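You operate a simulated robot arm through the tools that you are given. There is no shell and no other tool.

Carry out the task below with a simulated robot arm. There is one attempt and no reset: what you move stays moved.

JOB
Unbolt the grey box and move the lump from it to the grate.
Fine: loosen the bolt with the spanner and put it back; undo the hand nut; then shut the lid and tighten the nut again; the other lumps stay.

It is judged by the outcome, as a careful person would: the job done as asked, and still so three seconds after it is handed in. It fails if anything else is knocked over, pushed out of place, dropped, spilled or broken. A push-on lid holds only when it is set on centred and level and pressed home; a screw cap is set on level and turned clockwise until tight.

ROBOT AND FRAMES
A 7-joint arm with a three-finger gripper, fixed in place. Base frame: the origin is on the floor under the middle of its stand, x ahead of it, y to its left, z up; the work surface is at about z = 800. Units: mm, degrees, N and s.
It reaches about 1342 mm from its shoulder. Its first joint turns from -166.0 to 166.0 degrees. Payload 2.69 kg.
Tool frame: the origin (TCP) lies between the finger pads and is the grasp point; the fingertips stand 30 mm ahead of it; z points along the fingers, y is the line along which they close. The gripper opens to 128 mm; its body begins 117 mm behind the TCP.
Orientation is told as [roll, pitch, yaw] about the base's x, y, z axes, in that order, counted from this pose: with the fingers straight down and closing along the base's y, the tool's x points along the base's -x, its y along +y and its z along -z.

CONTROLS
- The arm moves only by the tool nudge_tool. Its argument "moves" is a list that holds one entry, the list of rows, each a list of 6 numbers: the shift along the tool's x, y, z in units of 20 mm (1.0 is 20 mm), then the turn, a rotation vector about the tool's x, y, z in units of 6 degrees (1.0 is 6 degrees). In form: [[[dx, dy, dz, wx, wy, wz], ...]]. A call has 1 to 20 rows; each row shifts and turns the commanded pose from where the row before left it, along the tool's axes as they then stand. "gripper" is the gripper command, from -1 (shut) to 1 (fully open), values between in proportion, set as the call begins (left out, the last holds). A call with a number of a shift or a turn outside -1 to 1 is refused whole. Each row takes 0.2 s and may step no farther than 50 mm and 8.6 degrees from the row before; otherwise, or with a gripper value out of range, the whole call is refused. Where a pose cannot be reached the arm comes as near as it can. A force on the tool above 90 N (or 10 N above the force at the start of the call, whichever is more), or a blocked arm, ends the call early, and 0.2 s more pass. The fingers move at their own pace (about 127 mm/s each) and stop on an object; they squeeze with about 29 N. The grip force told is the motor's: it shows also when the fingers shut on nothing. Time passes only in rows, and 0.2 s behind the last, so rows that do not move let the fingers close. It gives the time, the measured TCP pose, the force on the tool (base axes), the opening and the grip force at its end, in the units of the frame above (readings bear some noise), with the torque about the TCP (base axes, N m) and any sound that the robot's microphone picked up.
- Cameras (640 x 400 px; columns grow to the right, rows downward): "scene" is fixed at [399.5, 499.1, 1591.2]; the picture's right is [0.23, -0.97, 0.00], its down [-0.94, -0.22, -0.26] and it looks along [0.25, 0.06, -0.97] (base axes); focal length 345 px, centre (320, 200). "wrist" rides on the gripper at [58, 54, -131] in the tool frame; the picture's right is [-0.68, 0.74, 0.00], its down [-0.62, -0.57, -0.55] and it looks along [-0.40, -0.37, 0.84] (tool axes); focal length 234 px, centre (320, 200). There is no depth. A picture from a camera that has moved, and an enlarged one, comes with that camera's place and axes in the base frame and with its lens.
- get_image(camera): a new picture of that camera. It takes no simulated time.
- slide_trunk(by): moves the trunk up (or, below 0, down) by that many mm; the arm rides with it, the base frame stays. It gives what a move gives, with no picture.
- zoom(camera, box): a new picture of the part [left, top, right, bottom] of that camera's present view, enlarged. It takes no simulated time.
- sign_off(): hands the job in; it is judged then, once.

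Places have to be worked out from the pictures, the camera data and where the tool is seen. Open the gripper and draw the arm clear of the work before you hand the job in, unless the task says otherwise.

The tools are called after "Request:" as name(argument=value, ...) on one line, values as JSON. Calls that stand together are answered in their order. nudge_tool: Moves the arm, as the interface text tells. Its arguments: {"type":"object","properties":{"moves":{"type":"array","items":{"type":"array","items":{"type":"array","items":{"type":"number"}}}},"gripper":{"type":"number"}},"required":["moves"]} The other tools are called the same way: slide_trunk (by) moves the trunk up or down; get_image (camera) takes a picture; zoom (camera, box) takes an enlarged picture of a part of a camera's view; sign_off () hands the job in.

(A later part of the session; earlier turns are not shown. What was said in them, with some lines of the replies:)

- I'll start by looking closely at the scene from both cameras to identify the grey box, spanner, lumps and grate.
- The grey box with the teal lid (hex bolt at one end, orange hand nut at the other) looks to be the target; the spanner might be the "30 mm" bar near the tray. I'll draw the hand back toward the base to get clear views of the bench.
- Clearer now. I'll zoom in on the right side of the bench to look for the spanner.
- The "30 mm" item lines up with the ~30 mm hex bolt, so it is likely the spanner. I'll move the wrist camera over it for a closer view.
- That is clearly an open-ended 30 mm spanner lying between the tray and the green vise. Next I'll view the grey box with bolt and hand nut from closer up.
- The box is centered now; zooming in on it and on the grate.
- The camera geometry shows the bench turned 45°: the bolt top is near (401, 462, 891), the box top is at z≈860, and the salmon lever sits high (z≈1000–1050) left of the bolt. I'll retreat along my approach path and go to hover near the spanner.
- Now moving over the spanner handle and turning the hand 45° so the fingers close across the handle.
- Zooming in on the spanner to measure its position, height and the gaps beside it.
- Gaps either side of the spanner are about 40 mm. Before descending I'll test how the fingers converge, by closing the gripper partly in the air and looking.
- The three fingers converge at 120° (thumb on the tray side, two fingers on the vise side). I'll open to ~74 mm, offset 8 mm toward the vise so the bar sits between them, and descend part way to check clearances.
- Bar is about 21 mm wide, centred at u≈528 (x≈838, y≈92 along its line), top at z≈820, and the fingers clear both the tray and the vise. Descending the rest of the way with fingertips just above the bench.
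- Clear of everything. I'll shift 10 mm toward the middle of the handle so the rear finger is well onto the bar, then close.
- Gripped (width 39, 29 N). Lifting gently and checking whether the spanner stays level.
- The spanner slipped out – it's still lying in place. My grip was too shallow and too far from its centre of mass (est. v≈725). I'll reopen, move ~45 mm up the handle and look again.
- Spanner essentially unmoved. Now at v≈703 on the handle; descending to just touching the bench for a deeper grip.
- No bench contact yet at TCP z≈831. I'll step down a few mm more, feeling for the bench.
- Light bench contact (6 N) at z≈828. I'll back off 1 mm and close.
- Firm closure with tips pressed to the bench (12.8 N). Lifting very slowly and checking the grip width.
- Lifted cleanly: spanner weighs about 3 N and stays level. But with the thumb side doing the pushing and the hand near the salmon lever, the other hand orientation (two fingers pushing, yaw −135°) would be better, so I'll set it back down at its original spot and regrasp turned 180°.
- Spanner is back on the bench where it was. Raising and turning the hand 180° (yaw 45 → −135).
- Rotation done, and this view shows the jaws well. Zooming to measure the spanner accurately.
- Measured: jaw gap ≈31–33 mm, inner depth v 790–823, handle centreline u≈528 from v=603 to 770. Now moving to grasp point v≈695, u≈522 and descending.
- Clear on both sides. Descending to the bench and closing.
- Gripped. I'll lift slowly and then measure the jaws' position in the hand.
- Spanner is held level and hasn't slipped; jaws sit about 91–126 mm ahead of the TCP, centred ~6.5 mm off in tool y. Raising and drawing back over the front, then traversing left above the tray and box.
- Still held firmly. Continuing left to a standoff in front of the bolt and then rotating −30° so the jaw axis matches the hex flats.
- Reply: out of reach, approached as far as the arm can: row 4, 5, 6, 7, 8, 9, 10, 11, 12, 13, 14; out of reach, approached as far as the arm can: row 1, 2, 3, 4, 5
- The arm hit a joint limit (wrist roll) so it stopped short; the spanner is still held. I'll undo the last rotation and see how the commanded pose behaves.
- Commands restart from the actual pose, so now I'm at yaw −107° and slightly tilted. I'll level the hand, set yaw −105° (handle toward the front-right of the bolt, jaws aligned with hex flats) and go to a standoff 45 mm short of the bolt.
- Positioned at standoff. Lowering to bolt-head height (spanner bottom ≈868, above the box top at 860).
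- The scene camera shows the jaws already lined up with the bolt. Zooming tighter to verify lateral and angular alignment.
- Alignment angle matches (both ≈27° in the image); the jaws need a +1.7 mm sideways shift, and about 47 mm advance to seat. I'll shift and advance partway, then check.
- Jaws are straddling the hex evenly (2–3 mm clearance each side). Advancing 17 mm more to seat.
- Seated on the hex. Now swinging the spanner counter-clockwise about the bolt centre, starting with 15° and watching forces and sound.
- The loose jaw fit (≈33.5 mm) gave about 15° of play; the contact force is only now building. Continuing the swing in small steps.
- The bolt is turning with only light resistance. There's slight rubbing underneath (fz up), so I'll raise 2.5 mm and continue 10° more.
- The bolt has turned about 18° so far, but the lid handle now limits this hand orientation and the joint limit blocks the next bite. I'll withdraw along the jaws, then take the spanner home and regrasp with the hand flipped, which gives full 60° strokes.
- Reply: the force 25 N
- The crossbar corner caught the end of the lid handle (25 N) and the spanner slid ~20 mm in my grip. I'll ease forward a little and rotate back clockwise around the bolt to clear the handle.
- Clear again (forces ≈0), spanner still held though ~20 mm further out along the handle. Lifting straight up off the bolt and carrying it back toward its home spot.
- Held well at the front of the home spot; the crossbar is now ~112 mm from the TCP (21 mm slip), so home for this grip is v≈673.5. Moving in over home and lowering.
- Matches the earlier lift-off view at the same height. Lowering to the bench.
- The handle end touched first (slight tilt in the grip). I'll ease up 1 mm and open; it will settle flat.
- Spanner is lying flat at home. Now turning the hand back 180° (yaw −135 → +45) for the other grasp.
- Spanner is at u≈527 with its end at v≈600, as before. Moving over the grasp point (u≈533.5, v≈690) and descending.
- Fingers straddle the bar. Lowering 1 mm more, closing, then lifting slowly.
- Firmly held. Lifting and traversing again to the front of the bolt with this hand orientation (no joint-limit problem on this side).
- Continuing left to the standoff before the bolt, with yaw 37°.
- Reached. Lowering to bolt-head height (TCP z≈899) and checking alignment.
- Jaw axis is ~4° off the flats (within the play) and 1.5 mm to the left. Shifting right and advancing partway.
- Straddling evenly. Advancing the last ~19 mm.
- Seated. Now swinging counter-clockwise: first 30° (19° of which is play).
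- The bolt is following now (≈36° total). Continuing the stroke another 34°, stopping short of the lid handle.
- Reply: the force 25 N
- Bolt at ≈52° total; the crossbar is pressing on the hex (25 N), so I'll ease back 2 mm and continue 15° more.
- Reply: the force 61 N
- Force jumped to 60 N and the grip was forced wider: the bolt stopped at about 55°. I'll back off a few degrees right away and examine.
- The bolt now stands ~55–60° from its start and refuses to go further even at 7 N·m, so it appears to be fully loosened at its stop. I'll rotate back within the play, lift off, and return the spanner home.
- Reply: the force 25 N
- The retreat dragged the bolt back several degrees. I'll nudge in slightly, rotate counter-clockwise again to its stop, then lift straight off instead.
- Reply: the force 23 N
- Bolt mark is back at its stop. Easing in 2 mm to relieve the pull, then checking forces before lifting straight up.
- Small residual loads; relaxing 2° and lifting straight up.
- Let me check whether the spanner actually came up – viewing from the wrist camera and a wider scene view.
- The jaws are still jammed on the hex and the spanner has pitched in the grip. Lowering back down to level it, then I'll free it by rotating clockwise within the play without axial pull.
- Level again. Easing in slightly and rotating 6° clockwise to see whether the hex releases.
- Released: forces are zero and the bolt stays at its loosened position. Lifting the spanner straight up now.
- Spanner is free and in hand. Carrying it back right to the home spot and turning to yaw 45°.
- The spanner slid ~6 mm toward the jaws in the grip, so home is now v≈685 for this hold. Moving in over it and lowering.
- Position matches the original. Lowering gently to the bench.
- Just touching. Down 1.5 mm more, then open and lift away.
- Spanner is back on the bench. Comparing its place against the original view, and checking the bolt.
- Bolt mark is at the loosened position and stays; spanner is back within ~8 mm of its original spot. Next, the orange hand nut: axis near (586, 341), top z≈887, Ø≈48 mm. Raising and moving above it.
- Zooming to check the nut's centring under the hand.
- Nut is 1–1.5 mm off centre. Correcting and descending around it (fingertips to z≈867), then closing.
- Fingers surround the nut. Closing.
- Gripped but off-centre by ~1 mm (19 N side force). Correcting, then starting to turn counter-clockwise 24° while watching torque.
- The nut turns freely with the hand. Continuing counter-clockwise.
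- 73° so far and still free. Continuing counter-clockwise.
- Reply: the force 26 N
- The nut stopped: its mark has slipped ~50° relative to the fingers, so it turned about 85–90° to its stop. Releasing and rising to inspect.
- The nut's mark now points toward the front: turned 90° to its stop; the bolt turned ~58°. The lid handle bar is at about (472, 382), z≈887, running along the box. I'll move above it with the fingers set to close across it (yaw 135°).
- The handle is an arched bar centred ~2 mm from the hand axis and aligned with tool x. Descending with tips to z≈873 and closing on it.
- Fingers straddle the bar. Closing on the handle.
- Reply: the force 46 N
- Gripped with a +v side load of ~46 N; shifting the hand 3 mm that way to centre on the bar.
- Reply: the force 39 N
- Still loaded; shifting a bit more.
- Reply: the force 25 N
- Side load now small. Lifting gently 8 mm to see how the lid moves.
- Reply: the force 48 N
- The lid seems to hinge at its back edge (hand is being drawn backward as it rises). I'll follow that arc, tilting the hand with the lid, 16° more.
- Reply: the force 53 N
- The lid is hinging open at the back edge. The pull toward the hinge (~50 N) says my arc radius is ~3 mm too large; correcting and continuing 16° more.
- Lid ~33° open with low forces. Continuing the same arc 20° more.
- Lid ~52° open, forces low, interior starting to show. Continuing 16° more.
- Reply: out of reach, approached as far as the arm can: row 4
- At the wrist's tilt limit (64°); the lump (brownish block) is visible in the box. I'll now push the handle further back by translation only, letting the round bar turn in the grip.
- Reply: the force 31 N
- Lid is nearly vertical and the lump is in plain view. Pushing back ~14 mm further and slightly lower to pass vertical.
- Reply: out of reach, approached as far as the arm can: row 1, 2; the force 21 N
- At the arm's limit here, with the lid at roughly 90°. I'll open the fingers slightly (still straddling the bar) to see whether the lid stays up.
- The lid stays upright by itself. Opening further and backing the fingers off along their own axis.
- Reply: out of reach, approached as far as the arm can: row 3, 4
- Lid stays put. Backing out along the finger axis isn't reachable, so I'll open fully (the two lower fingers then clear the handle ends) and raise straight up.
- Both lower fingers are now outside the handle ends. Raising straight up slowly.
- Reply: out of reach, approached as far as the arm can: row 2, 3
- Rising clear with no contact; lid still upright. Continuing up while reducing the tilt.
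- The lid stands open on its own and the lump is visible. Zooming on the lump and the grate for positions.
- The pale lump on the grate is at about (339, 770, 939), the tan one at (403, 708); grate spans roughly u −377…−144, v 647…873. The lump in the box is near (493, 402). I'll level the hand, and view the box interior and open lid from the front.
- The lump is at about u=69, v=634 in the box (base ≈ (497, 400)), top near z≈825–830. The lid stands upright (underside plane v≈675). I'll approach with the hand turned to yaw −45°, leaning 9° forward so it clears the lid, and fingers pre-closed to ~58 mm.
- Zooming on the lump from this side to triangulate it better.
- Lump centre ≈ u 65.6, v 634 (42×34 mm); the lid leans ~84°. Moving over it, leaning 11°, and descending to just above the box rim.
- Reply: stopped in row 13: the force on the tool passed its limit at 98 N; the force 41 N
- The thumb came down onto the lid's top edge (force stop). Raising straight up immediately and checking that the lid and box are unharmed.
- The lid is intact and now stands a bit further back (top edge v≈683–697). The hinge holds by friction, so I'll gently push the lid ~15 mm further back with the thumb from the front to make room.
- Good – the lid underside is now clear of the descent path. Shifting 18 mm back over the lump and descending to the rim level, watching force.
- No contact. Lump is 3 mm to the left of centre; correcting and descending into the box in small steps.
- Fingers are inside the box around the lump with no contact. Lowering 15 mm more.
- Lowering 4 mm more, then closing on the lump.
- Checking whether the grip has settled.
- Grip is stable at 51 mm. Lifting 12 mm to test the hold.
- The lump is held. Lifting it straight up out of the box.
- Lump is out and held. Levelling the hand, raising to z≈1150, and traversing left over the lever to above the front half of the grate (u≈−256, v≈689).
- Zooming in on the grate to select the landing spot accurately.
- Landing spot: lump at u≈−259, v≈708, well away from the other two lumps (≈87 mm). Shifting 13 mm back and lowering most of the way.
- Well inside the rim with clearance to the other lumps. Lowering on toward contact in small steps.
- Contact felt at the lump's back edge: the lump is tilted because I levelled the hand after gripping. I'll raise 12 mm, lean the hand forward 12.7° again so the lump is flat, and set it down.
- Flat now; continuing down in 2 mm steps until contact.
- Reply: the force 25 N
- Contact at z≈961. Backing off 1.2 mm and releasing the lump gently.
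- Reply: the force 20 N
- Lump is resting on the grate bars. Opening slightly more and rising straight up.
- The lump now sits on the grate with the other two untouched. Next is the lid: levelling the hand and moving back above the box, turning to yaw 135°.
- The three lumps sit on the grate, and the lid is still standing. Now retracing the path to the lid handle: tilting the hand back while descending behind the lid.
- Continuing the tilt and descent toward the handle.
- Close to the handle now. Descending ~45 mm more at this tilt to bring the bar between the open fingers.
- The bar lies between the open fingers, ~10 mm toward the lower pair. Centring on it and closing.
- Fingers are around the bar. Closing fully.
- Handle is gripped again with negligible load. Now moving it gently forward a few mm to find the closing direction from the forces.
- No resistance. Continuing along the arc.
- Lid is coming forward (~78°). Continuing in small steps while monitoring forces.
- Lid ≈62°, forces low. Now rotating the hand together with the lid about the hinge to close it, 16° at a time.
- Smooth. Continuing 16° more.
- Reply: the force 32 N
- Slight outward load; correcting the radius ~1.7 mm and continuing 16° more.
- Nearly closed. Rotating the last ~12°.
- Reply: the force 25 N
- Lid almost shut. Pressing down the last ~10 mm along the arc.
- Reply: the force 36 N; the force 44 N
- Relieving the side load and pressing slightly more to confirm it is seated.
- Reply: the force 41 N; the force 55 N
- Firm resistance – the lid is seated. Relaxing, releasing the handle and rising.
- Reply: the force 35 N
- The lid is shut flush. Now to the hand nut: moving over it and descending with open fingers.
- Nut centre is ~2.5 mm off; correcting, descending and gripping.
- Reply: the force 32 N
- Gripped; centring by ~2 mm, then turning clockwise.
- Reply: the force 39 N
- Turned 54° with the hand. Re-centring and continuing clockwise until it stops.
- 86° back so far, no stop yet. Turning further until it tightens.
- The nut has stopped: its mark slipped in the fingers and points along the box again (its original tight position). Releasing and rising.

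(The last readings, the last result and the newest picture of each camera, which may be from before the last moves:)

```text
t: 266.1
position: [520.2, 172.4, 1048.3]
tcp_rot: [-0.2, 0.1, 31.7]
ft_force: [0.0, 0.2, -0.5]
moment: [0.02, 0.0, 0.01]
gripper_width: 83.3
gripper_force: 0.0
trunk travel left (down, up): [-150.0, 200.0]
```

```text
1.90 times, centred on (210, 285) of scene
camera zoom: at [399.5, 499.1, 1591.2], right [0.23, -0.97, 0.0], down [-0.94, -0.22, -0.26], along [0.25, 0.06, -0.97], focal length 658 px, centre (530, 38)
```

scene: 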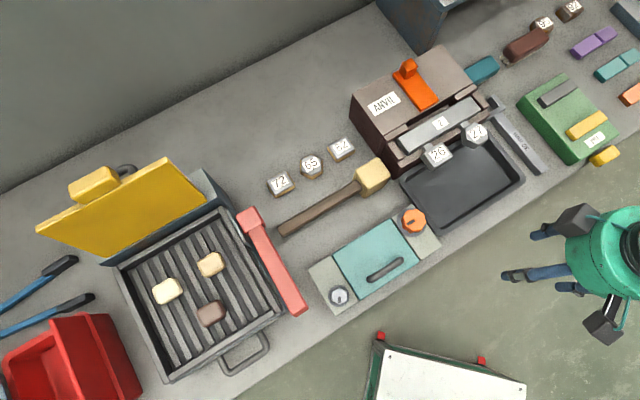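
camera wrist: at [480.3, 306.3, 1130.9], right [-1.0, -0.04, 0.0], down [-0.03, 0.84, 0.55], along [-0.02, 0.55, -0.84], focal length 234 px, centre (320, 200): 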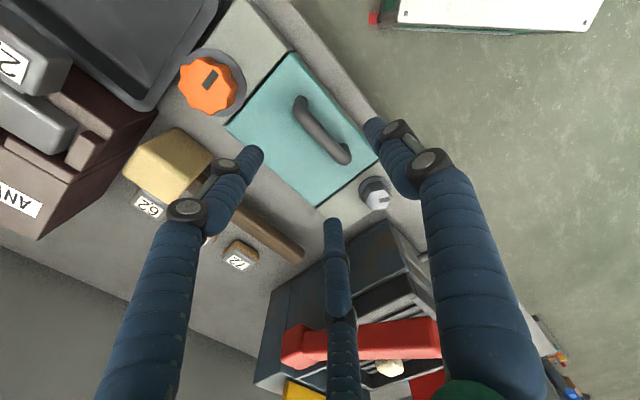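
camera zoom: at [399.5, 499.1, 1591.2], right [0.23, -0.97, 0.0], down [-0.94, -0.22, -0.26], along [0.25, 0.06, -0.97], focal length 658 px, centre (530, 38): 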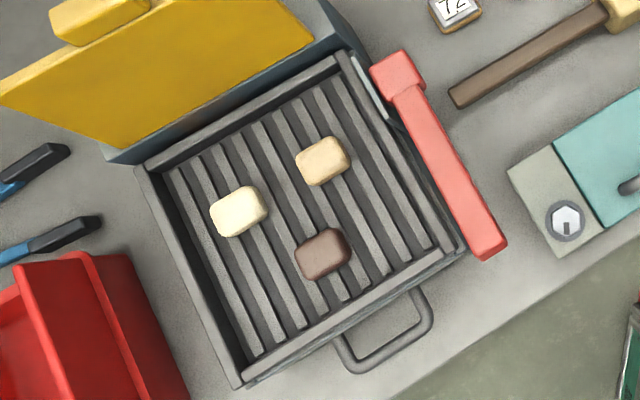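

Everything checks out: lid shut, nut back at its tight mark, bolt loosened, lump on the grate and the other two lumps unmoved. A last check on the spanner, then opening the gripper fully and drawing clear.

Request:
nudge_tool(moves=[[[0.5, -0.3, -0.5, 0, 0, 0], [0.5, -0.3, -0.5, 0, 0, 0], [0.5, -0.3, -0.5, 0, 0, 0], [0, 0, 0, 0, 0, 0], [0, 0, 0, 0, 0, 0], [0, 0, 0, 0, 0, 0]]], gripper=1)

Request:
zoom(camera="scene", box=[470, 80, 590, 180])

Request:
zoom(camera="scene", box=[390, 195, 440, 245])

```text
t: 267.5
position: [505.3, 142.6, 1076.6]
tcp_rot: [-0.3, 0.1, 31.7]
ft_force: [-0.1, -0.3, -0.1]
moment: [-0.02, -0.02, 0.01]
gripper_width: 128.1
gripper_force: 0.0
trunk travel left (down, up): [-150.0, 200.0]
```

```text
4.00 times, centred on (530, 130) of scene
camera zoom: at [399.5, 499.1, 1591.2], right [0.23, -0.97, 0.0], down [-0.94, -0.22, -0.26], along [0.25, 0.06, -0.97], focal length 1382 px, centre (-520, 480)
```

zoom: 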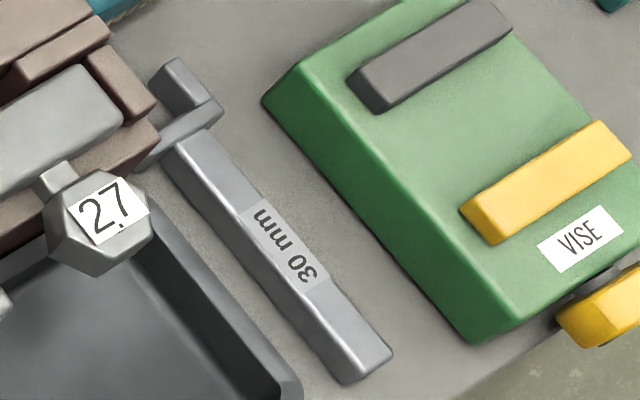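

```text
8.00 times, centred on (415, 220) of scene
camera zoom: at [399.5, 499.1, 1591.2], right [0.23, -0.97, 0.0], down [-0.94, -0.22, -0.26], along [0.25, 0.06, -0.97], focal length 2763 px, centre (-440, 40)
```

zoom: 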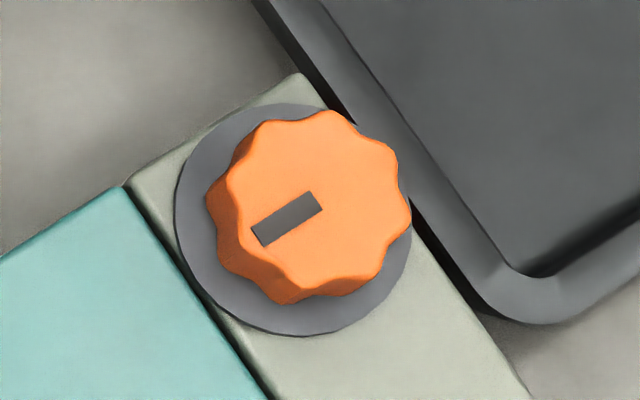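

The nut's mark matches its original tight position, and the spanner lies flat within about 8 mm of where it started. The gripper is open and the arm is clear, so I'm handing the job in.

Request:
sign_off()

```text
The job is handed in.
```

The lump from the grey box is now on the grate, the lid is shut and the hand nut is tight again. I've handed the job in.

- **Bolt:** I loosened it with the 30 mm spanner by about 58°, where it hit a stop and would go no further. It is still loose, since you only asked for the nut to be retightened.
- **Spanner:** it is back between the tray and the vise, lying flat about 8 mm nearer the front edge than where it started.
- **Hand nut:** I undid it a quarter turn to its stop. After shutting the lid I turned it clockwise until it stopped, and its mark is back where it began.
- **Lump:** it sits on the front half of the grate, and the other two lumps were not touched.

There were a few bumps along the way:

- The spanner slipped out of the grip on the first lift.
- The spanner later caught the end of the lid handle.
- The fingers once came down on the edge of the open lid, hard enough to trigger the force stop.

In the final pictures the box, lid and handle sit where they were at the start, and nothing else in view looks moved.
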